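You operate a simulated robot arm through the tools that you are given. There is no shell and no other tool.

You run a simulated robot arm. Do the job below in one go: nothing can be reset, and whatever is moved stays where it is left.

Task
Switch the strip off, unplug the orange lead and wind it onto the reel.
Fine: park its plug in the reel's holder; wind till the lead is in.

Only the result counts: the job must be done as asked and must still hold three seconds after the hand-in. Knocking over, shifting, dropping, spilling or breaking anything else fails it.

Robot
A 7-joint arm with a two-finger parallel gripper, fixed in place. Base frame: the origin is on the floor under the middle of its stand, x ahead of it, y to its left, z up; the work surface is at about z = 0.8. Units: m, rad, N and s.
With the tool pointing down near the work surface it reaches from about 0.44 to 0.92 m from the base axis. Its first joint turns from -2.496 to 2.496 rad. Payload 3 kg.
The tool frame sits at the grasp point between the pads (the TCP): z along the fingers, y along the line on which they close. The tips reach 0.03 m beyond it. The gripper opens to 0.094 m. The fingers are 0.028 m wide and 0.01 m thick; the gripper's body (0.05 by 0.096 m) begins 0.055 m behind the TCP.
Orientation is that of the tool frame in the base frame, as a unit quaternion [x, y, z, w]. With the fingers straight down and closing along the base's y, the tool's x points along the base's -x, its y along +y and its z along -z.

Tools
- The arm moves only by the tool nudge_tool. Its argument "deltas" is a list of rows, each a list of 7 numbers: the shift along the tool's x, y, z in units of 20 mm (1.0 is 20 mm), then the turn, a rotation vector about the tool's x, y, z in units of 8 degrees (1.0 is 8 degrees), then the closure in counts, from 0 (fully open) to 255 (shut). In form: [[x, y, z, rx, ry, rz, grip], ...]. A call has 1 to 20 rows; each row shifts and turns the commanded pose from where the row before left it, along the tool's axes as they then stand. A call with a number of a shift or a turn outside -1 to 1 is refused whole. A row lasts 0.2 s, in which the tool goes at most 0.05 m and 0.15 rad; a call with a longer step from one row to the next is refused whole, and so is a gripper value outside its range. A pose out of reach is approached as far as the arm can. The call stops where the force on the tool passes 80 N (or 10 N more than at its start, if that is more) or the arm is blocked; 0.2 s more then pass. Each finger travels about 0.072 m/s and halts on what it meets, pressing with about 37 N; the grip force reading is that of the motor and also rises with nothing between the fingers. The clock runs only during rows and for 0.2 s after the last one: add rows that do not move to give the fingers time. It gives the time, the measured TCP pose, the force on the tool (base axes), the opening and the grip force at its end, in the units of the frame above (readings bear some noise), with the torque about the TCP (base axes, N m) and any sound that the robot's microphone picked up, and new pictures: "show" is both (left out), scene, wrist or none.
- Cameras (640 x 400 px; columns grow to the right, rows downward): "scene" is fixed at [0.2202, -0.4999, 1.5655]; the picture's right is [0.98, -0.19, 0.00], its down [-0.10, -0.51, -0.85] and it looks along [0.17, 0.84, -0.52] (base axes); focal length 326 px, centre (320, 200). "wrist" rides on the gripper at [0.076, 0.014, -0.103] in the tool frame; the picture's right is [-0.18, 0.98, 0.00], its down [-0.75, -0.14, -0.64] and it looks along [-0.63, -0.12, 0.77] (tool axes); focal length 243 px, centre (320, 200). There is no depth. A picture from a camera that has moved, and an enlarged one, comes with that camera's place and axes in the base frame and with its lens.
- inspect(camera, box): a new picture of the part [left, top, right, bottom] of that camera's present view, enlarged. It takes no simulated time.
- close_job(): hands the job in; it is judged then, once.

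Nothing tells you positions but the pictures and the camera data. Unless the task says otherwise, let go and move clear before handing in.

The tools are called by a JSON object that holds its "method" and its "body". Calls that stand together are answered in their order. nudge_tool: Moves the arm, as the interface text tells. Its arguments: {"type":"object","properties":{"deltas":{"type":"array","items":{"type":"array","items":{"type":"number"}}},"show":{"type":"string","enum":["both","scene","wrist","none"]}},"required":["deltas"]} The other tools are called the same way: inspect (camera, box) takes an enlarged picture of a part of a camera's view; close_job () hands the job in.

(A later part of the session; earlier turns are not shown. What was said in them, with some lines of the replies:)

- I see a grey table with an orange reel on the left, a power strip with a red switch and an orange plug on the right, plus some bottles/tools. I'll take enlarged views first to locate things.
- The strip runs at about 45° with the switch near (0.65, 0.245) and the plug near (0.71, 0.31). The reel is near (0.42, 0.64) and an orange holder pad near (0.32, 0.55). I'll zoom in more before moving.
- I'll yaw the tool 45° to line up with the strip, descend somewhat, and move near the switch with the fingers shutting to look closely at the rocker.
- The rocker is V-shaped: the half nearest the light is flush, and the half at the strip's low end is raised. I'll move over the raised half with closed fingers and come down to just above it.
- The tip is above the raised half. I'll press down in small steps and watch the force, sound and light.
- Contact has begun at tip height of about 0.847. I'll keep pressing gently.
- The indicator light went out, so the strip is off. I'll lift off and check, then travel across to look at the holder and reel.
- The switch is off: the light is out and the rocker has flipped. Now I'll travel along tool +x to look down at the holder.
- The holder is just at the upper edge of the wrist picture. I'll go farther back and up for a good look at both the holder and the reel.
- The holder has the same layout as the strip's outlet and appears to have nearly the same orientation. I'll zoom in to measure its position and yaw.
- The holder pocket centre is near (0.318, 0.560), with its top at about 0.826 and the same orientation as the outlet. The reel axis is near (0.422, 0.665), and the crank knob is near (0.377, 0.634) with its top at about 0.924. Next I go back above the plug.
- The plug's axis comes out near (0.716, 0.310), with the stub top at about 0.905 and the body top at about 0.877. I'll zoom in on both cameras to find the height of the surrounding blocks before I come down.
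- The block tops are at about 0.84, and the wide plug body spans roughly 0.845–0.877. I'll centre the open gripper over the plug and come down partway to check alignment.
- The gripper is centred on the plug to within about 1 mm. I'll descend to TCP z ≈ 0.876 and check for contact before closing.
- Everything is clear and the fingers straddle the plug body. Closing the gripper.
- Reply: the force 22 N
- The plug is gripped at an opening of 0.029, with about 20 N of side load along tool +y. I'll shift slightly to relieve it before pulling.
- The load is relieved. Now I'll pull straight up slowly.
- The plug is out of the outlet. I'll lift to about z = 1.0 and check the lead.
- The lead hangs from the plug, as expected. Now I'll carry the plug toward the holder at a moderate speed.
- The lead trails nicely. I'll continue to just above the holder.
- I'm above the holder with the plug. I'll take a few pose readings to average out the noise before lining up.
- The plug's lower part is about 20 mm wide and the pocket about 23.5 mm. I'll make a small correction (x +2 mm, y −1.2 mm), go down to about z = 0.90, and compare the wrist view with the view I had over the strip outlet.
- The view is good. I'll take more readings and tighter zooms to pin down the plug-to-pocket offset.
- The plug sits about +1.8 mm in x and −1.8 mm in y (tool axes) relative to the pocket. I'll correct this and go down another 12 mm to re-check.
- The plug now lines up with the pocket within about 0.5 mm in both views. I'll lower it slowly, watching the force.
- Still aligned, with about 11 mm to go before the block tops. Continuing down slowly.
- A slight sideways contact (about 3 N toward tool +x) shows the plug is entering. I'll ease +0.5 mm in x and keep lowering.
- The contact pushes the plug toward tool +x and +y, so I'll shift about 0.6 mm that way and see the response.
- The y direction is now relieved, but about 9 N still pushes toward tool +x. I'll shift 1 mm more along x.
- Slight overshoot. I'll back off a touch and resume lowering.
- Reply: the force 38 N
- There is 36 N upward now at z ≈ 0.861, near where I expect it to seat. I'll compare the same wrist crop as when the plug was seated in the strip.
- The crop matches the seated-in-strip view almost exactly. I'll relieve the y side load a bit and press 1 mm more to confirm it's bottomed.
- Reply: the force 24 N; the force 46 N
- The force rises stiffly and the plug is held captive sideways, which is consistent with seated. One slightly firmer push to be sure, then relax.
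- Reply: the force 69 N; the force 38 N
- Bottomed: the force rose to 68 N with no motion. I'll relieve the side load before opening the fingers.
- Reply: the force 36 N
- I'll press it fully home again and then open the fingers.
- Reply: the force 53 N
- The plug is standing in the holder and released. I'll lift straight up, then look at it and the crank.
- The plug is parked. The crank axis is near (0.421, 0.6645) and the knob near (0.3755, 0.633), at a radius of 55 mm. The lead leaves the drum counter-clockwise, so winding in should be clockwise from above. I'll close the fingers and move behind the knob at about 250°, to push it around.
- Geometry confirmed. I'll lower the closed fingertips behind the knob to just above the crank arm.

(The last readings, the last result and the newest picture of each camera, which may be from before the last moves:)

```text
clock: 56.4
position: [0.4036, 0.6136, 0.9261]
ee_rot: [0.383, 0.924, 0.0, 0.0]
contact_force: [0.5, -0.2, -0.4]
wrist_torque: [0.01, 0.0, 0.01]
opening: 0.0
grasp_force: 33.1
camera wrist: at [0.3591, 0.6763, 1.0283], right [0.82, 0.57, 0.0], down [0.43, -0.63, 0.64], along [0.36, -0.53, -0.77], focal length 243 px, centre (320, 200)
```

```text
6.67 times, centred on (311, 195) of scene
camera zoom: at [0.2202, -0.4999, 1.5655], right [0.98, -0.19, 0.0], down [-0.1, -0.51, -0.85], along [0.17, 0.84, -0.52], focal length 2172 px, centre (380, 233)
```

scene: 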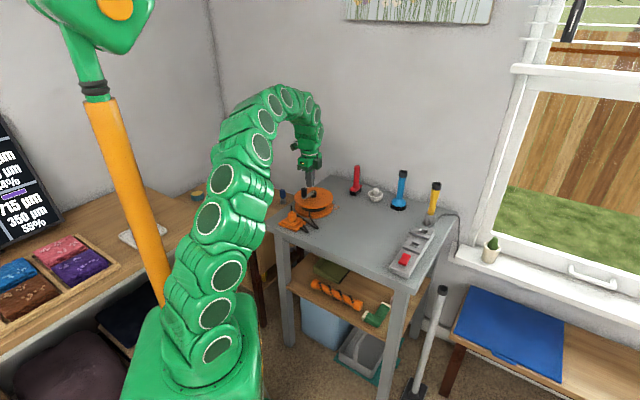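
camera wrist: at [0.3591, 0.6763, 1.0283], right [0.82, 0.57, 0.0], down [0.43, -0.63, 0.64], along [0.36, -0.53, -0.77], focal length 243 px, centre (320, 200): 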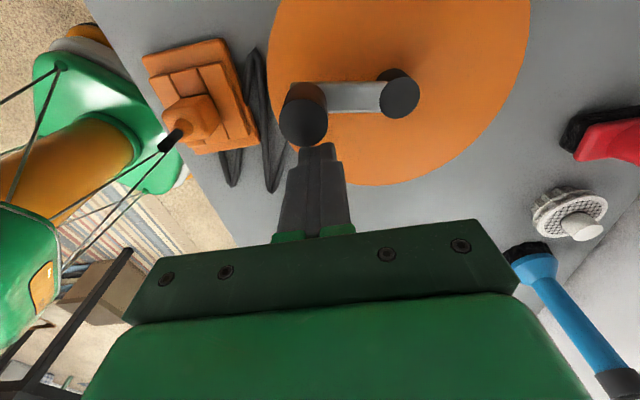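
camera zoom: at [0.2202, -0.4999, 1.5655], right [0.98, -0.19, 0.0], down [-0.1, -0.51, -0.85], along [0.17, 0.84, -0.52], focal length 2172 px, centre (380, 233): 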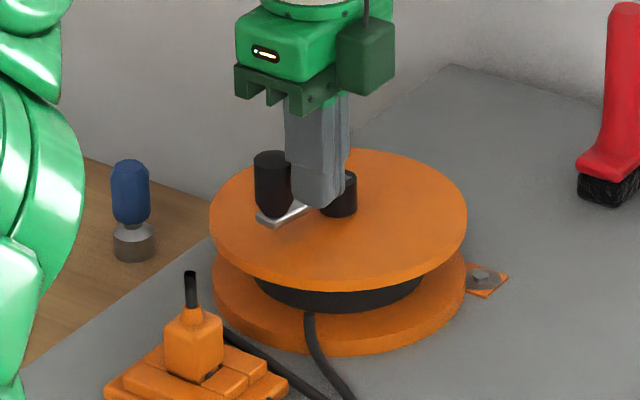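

The fingertips are in position behind the knob with no contact. Pushing clockwise through the first 80° of arc.

{"method": "nudge_tool", "body": {"deltas": [[0.4505, -0.1639, 0, 0, 0, 0, 255], [0.4719, -0.0833, 0, 0, 0, 0, 255], [0.4796, 0, 0, 0, 0, 0, 255], [0.4719, 0.0833, 0, 0, 0, 0, 255], [0.4505, 0.1639, 0, 0, 0, 0, 255], [0.4153, 0.2395, 0, 0, 0, 0, 255], [0.3671, 0.3083, 0, 0, 0, 0, 255], [0.3083, 0.3671, 0, 0, 0, 0, 255]], "show": "both"}}

{"method": "inspect", "body": {"camera": "scene", "box": [266, 165, 346, 240]}}

```text
clock: 58.2
position: [0.3669, 0.6746, 0.9234]
ee_rot: [0.382, 0.924, -0.001, -0.001]
contact_force: [-0.4, 0.1, -1.4]
wrist_torque: [-0.04, 0.02, -0.01]
opening: 0.0
grasp_force: 33.2
camera wrist: at [0.3229, 0.7381, 1.0266], right [0.82, 0.57, 0.0], down [0.43, -0.63, 0.64], along [0.36, -0.53, -0.77], focal length 243 px, centre (320, 200)
```

scene: 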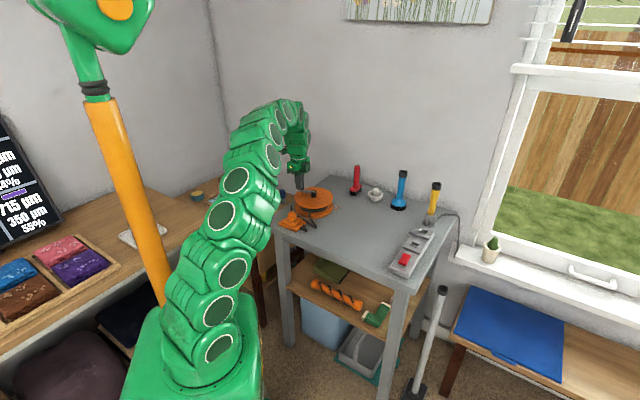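
wrist: 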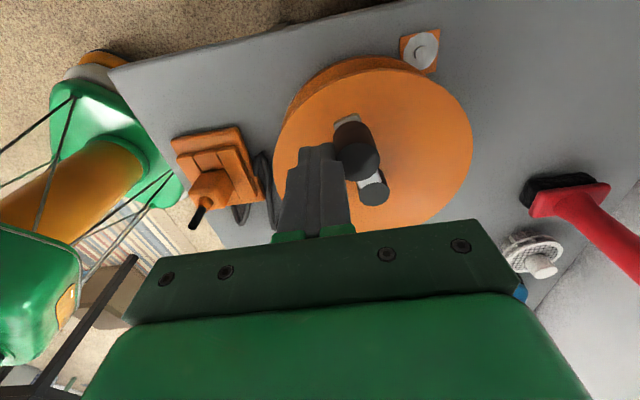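

```text
5.33 times, centred on (306, 202) of scene
camera zoom: at [0.2202, -0.4999, 1.5655], right [0.98, -0.19, 0.0], down [-0.1, -0.51, -0.85], along [0.17, 0.84, -0.52], focal length 1738 px, centre (395, 187)
```

zoom: 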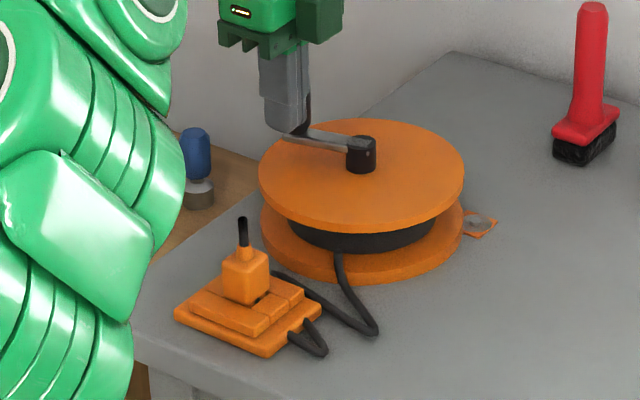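

The crank turned clockwise and the lead's loops have drawn in slightly, so the direction is right. I'll continue around for the next 200°.

{"method": "nudge_tool", "body": {"deltas": [[0.2395, 0.4153, 0, 0, 0, 0, 255], [0.1639, 0.4505, 0, 0, 0, 0, 255], [0.0833, 0.4719, 0, 0, 0, 0, 255], [0, 0.4796, 0, 0, 0, 0, 255], [-0.0833, 0.4719, 0, 0, 0, 0, 255], [-0.1639, 0.4505, 0, 0, 0, 0, 255], [-0.2395, 0.4153, 0, 0, 0, 0, 255], [-0.3083, 0.3671, 0, 0, 0, 0, 255], [-0.3671, 0.3083, 0, 0, 0, 0, 255], [-0.4153, 0.2395, 0, 0, 0, 0, 255], [-0.4505, 0.1639, 0, 0, 0, 0, 255], [-0.4719, 0.0833, 0, 0, 0, 0, 255]], "show": "both"}}

{"method": "inspect", "body": {"camera": "scene", "box": [266, 165, 346, 240]}}

```text
clock: 60.8
position: [0.4549, 0.7085, 0.9265]
ee_rot: [0.383, 0.924, 0.0, 0.0]
contact_force: [-0.3, 0.4, -0.1]
wrist_torque: [-0.02, 0.0, 0.0]
opening: 0.0001
grasp_force: 33.1
camera wrist: at [0.412, 0.7713, 1.029], right [0.82, 0.57, 0.0], down [0.43, -0.63, 0.64], along [0.36, -0.53, -0.77], focal length 243 px, centre (320, 200)
```

scene: 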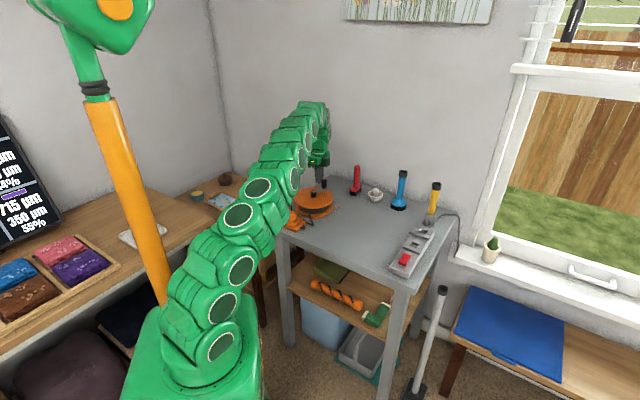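
wrist: 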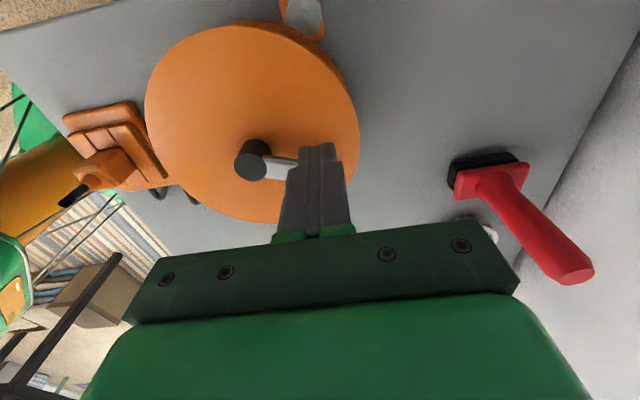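

```text
5.33 times, centred on (306, 202) of scene
camera zoom: at [0.2202, -0.4999, 1.5655], right [0.98, -0.19, 0.0], down [-0.1, -0.51, -0.85], along [0.17, 0.84, -0.52], focal length 1738 px, centre (395, 187)
```

zoom: 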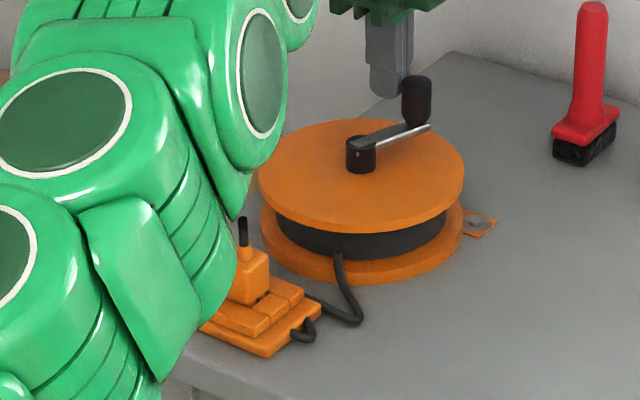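

It works: the drum is filling and the lead is shortening. Continuing another 100°.

{"method": "nudge_tool", "body": {"deltas": [[-0.4796, 0, 0, 0, 0, 0, 255], [-0.4719, -0.0833, 0, 0, 0, 0, 255], [-0.4505, -0.1639, 0, 0, 0, 0, 255], [-0.4153, -0.2395, 0, 0, 0, 0, 255], [-0.3671, -0.3083, 0, 0, 0, 0, 255], [-0.3083, -0.3671, 0, 0, 0, 0, 255], [-0.2395, -0.4153, 0, 0, 0, 0, 255], [-0.1639, -0.4505, 0, 0, 0, 0, 255], [-0.0833, -0.4719, 0, 0, 0, 0, 255], [0, -0.4796, 0, 0, 0, 0, 255]], "show": "wrist"}}

{"method": "inspect", "body": {"camera": "scene", "box": [266, 165, 346, 240]}}

```text
clock: 63.0
position: [0.4579, 0.6207, 0.9274]
ee_rot: [0.383, 0.924, 0.001, 0.0]
contact_force: [1.0, 1.6, 0.1]
wrist_torque: [0.04, -0.01, 0.02]
opening: 0.0002
grasp_force: 32.7
camera wrist: at [0.4143, 0.6859, 1.0292], right [0.82, 0.57, 0.0], down [0.43, -0.63, 0.64], along [0.36, -0.53, -0.77], focal length 243 px, centre (320, 200)
```

wrist: 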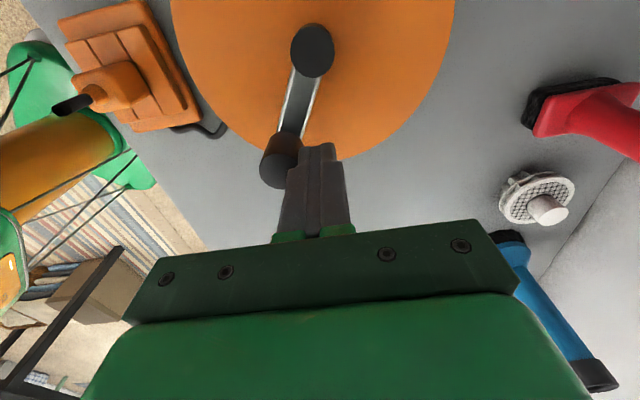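

```text
5.33 times, centred on (306, 202) of scene
camera zoom: at [0.2202, -0.4999, 1.5655], right [0.98, -0.19, 0.0], down [-0.1, -0.51, -0.85], along [0.17, 0.84, -0.52], focal length 1738 px, centre (395, 187)
```

zoom: 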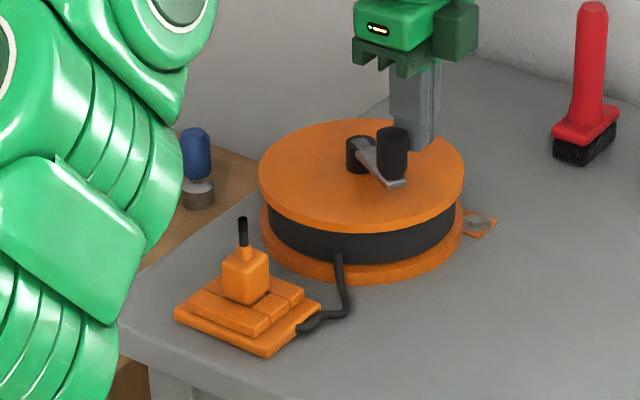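

The lead is nearly in, with only a short bend left. I'll continue in smaller steps, watching the force.

{"method": "nudge_tool", "body": {"deltas": [[0.0833, -0.4719, 0, 0, 0, 0, 255], [0.1639, -0.4505, 0, 0, 0, 0, 255], [0.2395, -0.4153, 0, 0, 0, 0, 255], [0.3083, -0.3671, 0, 0, 0, 0, 255], [0.3671, -0.3083, 0, 0, 0, 0, 255]], "show": "wrist"}}

{"method": "inspect", "body": {"camera": "scene", "box": [266, 165, 346, 240]}}

```text
clock: 64.2
position: [0.4126, 0.6096, 0.9267]
ee_rot: [0.383, 0.924, 0.0, 0.0]
contact_force: [1.0, 0.3, -0.1]
wrist_torque: [0.0, -0.02, 0.0]
opening: 0.0001
grasp_force: 33.4
camera wrist: at [0.3683, 0.6739, 1.0286], right [0.82, 0.57, 0.0], down [0.43, -0.63, 0.64], along [0.36, -0.53, -0.77], focal length 243 px, centre (320, 200)
```

wrist: 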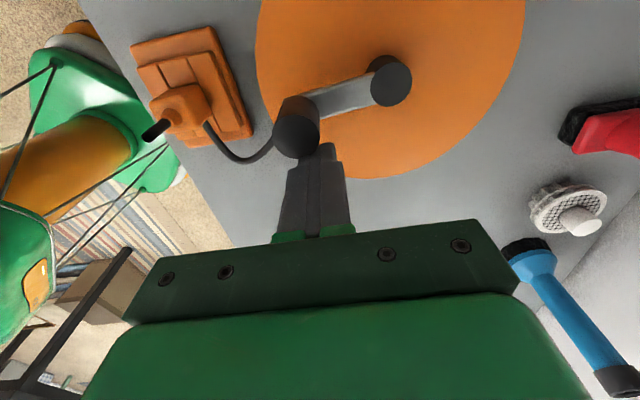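

```text
5.33 times, centred on (306, 202) of scene
camera zoom: at [0.2202, -0.4999, 1.5655], right [0.98, -0.19, 0.0], down [-0.1, -0.51, -0.85], along [0.17, 0.84, -0.52], focal length 1738 px, centre (395, 187)
```

zoom: 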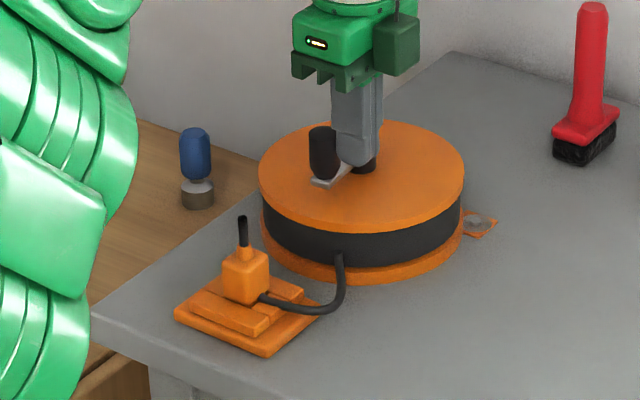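

The lead now hangs as a short sagging arc between plug and drum. I'll wind a bit more and check the tension.

{"method": "nudge_tool", "body": {"deltas": [[0.4153, -0.2395, 0, 0, 0, 0, 255], [0.4505, -0.1639, 0, 0, 0, 0, 255], [0.4719, -0.0833, 0, 0, 0, 0, 255]], "show": "wrist"}}

{"method": "inspect", "body": {"camera": "scene", "box": [266, 165, 346, 240]}}

```text
clock: 64.9
position: [0.4052, 0.6105, 0.9277]
ee_rot: [0.387, 0.922, -0.001, 0.006]
contact_force: [18.6, -11.0, -2.8]
wrist_torque: [-0.1, -0.51, -0.05]
opening: 0.0
grasp_force: 33.7
stopped in row 3: the force on the tool passed its limit at 95 N (the readings are from after the stop); the commanded pose is now the measured one
camera wrist: at [0.3611, 0.6751, 1.0283], right [0.83, 0.56, 0.01], down [0.42, -0.63, 0.65], along [0.37, -0.54, -0.76], focal length 243 px, centre (320, 200)
```

wrist: 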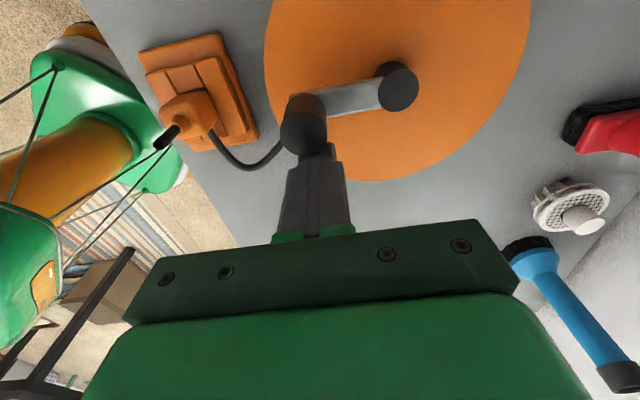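

```text
5.33 times, centred on (306, 202) of scene
camera zoom: at [0.2202, -0.4999, 1.5655], right [0.98, -0.19, 0.0], down [-0.1, -0.51, -0.85], along [0.17, 0.84, -0.52], focal length 1738 px, centre (395, 187)
```

zoom: 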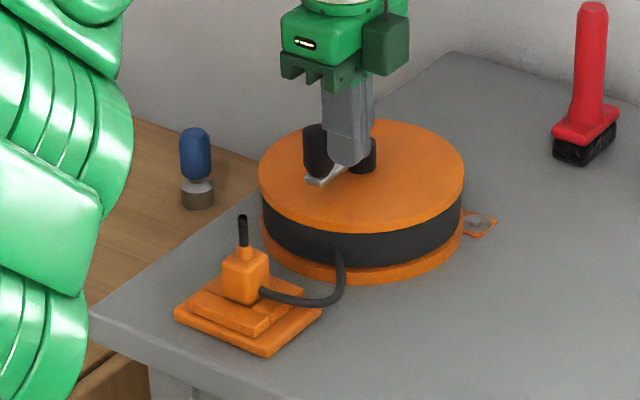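

The crank hit a firm stop after about one full turn. I'll look closely at the knob, the lead and the plug.

{"method": "inspect", "body": {"camera": "wrist", "box": [120, 20, 440, 200]}}

{"method": "inspect", "body": {"camera": "scene", "box": [282, 180, 330, 235]}}

{"method": "inspect", "body": {"camera": "wrist", "box": [260, 50, 420, 170]}}

```text
2.00 times, centred on (280, 110) of wrist
camera zoom: at [0.3611, 0.6751, 1.0283], right [0.83, 0.56, 0.01], down [0.42, -0.63, 0.65], along [0.37, -0.54, -0.76], focal length 485 px, centre (400, 380)
```

zoom: 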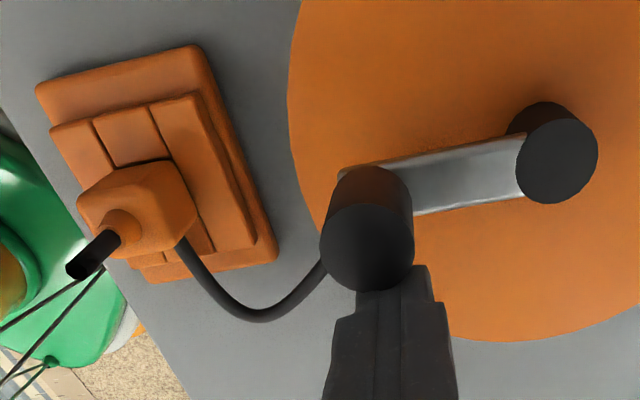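

```text
7.27 times, centred on (306, 208) of scene
camera zoom: at [0.2202, -0.4999, 1.5655], right [0.98, -0.19, 0.0], down [-0.1, -0.51, -0.85], along [0.17, 0.84, -0.52], focal length 2370 px, centre (422, 146)
```

zoom: 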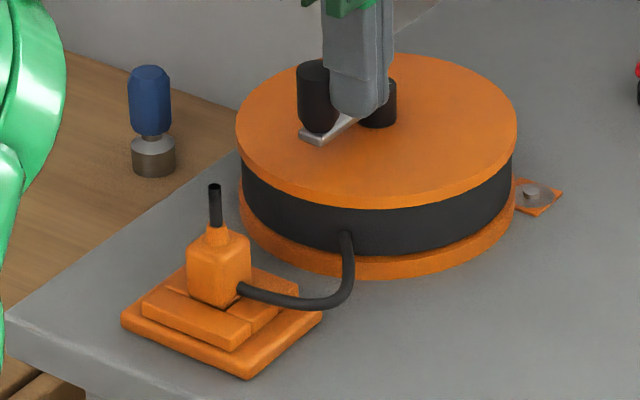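

```text
3.33 times, centred on (340, 110) of wrist
camera zoom: at [0.3611, 0.6751, 1.0283], right [0.83, 0.56, 0.01], down [0.42, -0.63, 0.65], along [0.37, -0.54, -0.76], focal length 809 px, centre (253, 500)
```

zoom: 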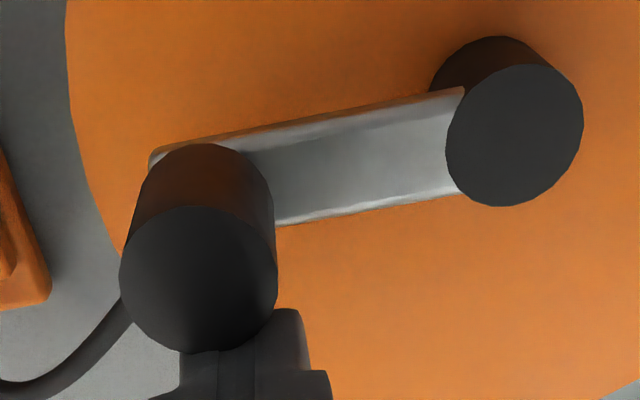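

This is a firm stop at about 350° of rotation, with only a short arc of lead left between the parked plug and the drum. I'll back the fingers off the knob and lift clear, then check whether it holds.

{"method": "nudge_tool", "body": {"deltas": [[-0.25, 0.05, 0, 0, 0, 0, 255], [-0.3, 0.08, 0, 0, 0, 0, 255], [0, 0, -0.5, 0, 0, 0, 255], [0, 0, -1, 0, 0, 0, 255], [0, 0, -1, 0, 0, 0, 255], [0, 0, -1, 0, 0, 0, 255], [0, 0, -1, 0, 0, 0, 255], [0, 0, 0, 0, 0, 0, 255]], "show": "both"}}

{"method": "inspect", "body": {"camera": "wrist", "box": [140, 20, 440, 180]}}

{"method": "inspect", "body": {"camera": "scene", "box": [276, 175, 340, 235]}}

```text
clock: 66.7
position: [0.4135, 0.6046, 1.0181]
ee_rot: [0.386, 0.923, 0.0, 0.005]
contact_force: [0.4, 0.7, 0.4]
wrist_torque: [0.04, -0.02, -0.02]
opening: 0.0
grasp_force: 32.5
camera wrist: at [0.3695, 0.6689, 1.119], right [0.83, 0.56, 0.0], down [0.42, -0.63, 0.65], along [0.37, -0.54, -0.76], focal length 243 px, centre (320, 200)
```

scene: 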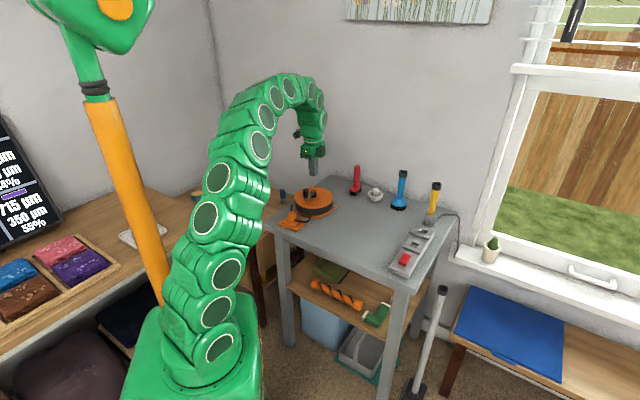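
wrist: 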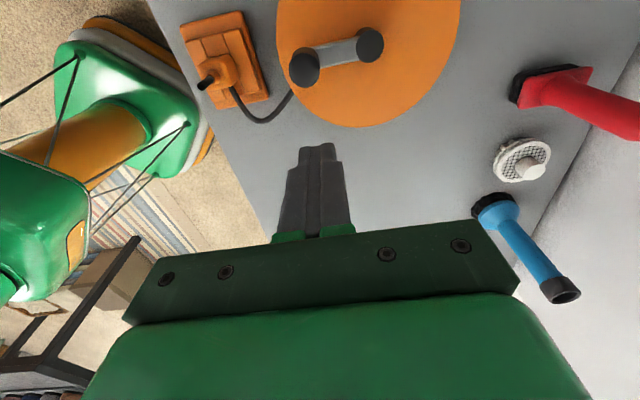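

```text
2.13 times, centred on (290, 100) of wrist
camera zoom: at [0.3695, 0.6689, 1.119], right [0.83, 0.56, 0.0], down [0.42, -0.63, 0.65], along [0.37, -0.54, -0.76], focal length 518 px, centre (384, 413)
```

zoom: 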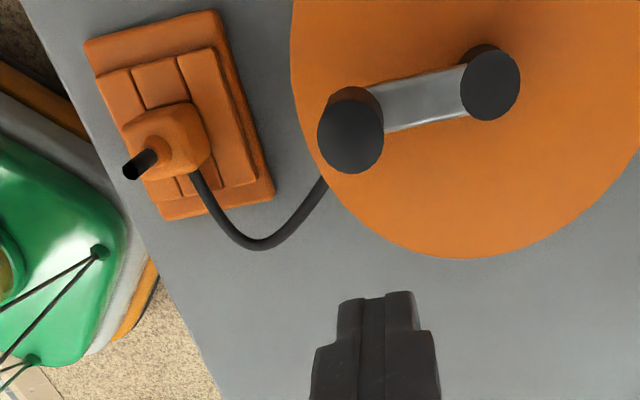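

```text
6.67 times, centred on (308, 205) of scene
camera zoom: at [0.2202, -0.4999, 1.5655], right [0.98, -0.19, 0.0], down [-0.1, -0.51, -0.85], along [0.17, 0.84, -0.52], focal length 2172 px, centre (400, 167)
```

zoom: 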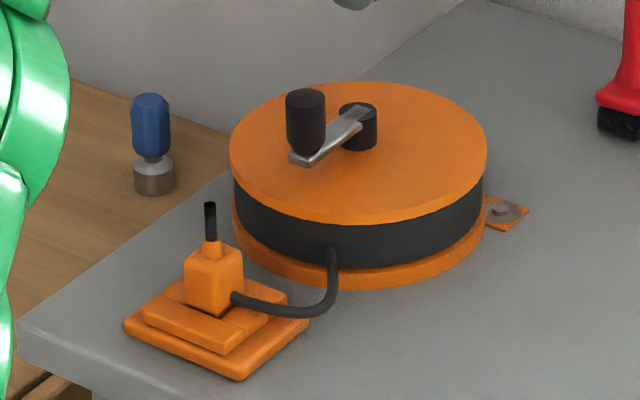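

The drum is now full and the crank has held its position. I'll zoom in on the parked plug to check it's as deeply seated as it was in the strip, and check the strip and reel.

{"method": "inspect", "body": {"camera": "scene", "box": [275, 200, 315, 230]}}

{"method": "inspect", "body": {"camera": "wrist", "box": [170, 10, 290, 110]}}

{"method": "inspect", "body": {"camera": "scene", "box": [380, 215, 450, 280]}}

```text
13.33 times, centred on (295, 215) of scene
camera zoom: at [0.2202, -0.4999, 1.5655], right [0.98, -0.19, 0.0], down [-0.1, -0.51, -0.85], along [0.17, 0.84, -0.52], focal length 4345 px, centre (653, 0)
```

zoom: 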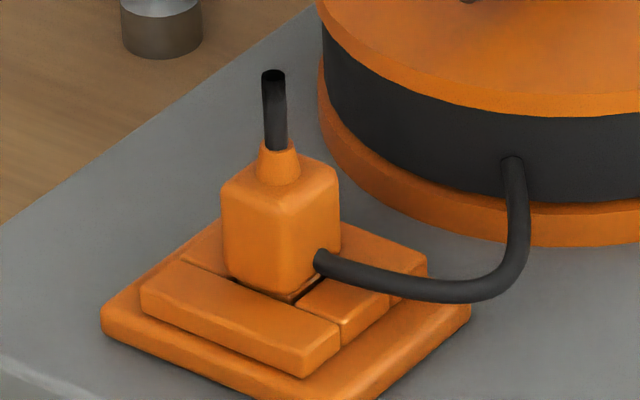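

```text
4.00 times, centred on (230, 60) of wrist
camera zoom: at [0.3695, 0.6689, 1.119], right [0.83, 0.56, 0.0], down [0.42, -0.63, 0.65], along [0.37, -0.54, -0.76], focal length 970 px, centre (680, 760)
```

zoom: 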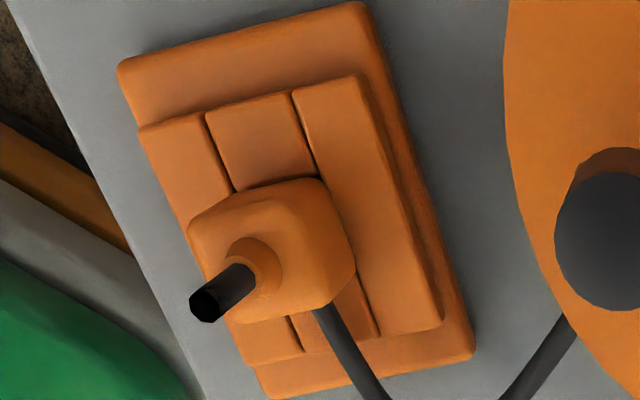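

```text
6.15 times, centred on (415, 248) of scene
camera zoom: at [0.2202, -0.4999, 1.5655], right [0.98, -0.19, 0.0], down [-0.1, -0.51, -0.85], along [0.17, 0.84, -0.52], focal length 2005 px, centre (-265, -92)
```

zoom: 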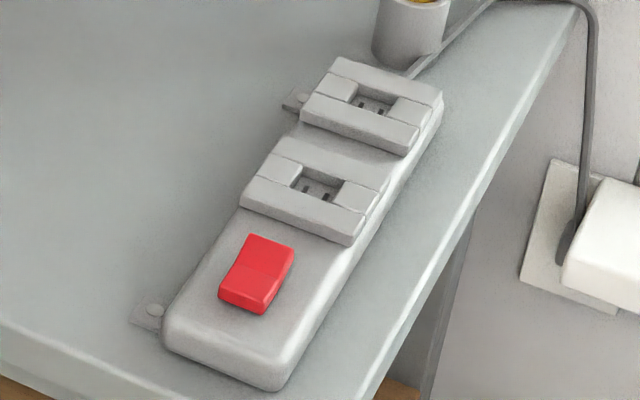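

The plug sits flush in the holder and the strip is off and empty. The lead is wound onto a full drum. I'll move the arm clear, wait a few seconds and check that everything stays put.

{"method": "nudge_tool", "body": {"deltas": [[-0.5, 0, -1, 0, 0, 0, 255], [-0.8, 0, -1, 0, 0, 0, 255], [-0.8, 0, -0.5, 0, 0, 0, 200], [-0.8, 0, 0, 0, 0, 0, 150], [-0.8, 0, 0, 0, 0, 0, 100], [-0.8, 0, 0, 0, 0, 0, 50], [-0.8, 0, 0, 0, 0, 0, 0], [-0.5, 0, 0, 0, 0, 0, 0], [0, 0, 0, 0, 0, 0, 0], [0, 0, 0, 0, 0, 0, 0], [0, 0, 0, 0, 0, 0, 0], [0, 0, 0, 0, 0, 0, 0], [0, 0, 0, 0, 0, 0, 0], [0, 0, 0, 0, 0, 0, 0], [0, 0, 0, 0, 0, 0, 0], [0, 0, 0, 0, 0, 0, 0], [0, 0, 0, 0, 0, 0, 0], [0, 0, 0, 0, 0, 0, 0]], "show": "both"}}

{"method": "inspect", "body": {"camera": "scene", "box": [266, 165, 346, 240]}}

{"method": "inspect", "body": {"camera": "scene", "box": [276, 175, 340, 235]}}

```text
clock: 70.5
position: [0.4947, 0.5241, 1.0677]
ee_rot: [0.386, 0.922, 0.0, 0.005]
contact_force: [0.5, 0.6, -0.9]
wrist_torque: [0.03, -0.01, 0.02]
opening: 0.0939
grasp_force: 0.0
camera wrist: at [0.4502, 0.5879, 1.1691], right [0.83, 0.56, 0.0], down [0.42, -0.63, 0.65], along [0.36, -0.54, -0.76], focal length 243 px, centre (320, 200)
```

scene: 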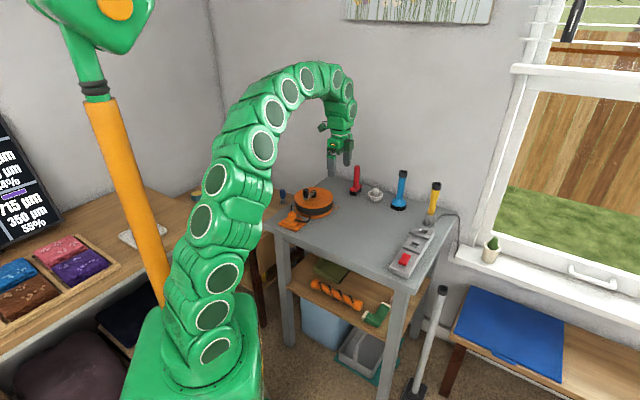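
wrist: 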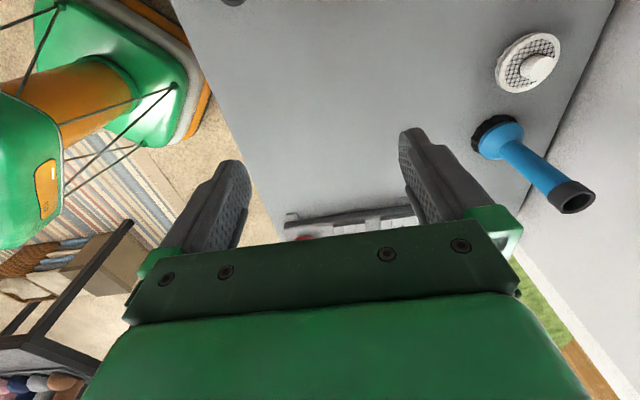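

```text
5.33 times, centred on (306, 202) of scene
camera zoom: at [0.2202, -0.4999, 1.5655], right [0.98, -0.19, 0.0], down [-0.1, -0.51, -0.85], along [0.17, 0.84, -0.52], focal length 1738 px, centre (395, 187)
```

zoom: 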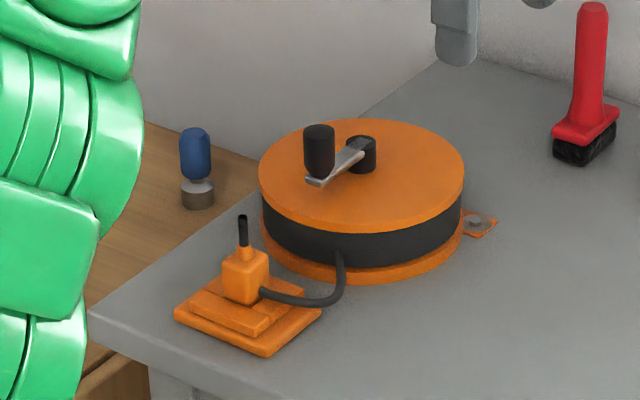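

```text
6.67 times, centred on (308, 205) of scene
camera zoom: at [0.2202, -0.4999, 1.5655], right [0.98, -0.19, 0.0], down [-0.1, -0.51, -0.85], along [0.17, 0.84, -0.52], focal length 2172 px, centre (400, 167)
```

zoom: 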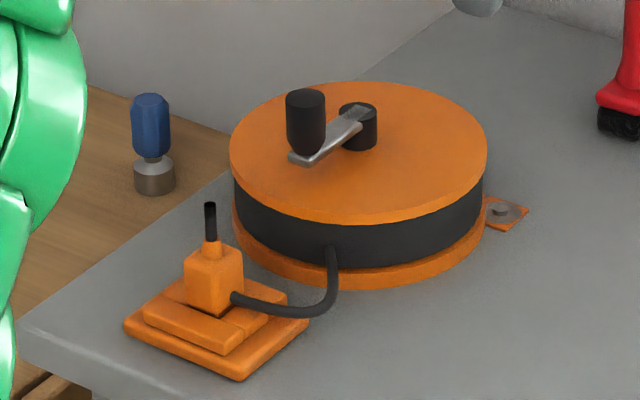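

Nothing has moved over about 3 seconds. The strip is off, the plug is parked in the holder, and the lead is wound in to the reel's stop. The other objects look undisturbed and the arm is clear, so I'm handing in.

{"method": "close_job", "body": {}}

```text
The job is handed in.
```

The strip is switched off and the orange lead is unplugged. Its plug is parked in the reel's holder, and the lead is wound onto the reel. I've handed the job in, but no result came back.

- **Strip:** I pressed the raised half of the red switch, and the indicator light went out. The outlet is now empty.
- **Plug:** It sits upright and fully down in the holder. It stopped moving under a firm press, and I let go cleanly.
- **Reel:** I turned the crank clockwise until it hit a firm stop after about one full turn. The stop briefly took 95 N on the crank knob, but nothing shifted. A short, slack arc of lead still shows between the drum and the parked plug. I took the stop to mean the lead is in.

I moved the arm clear and waited about 3 seconds before handing in. Nothing moved in that time, and the other objects on the table look undisturbed.
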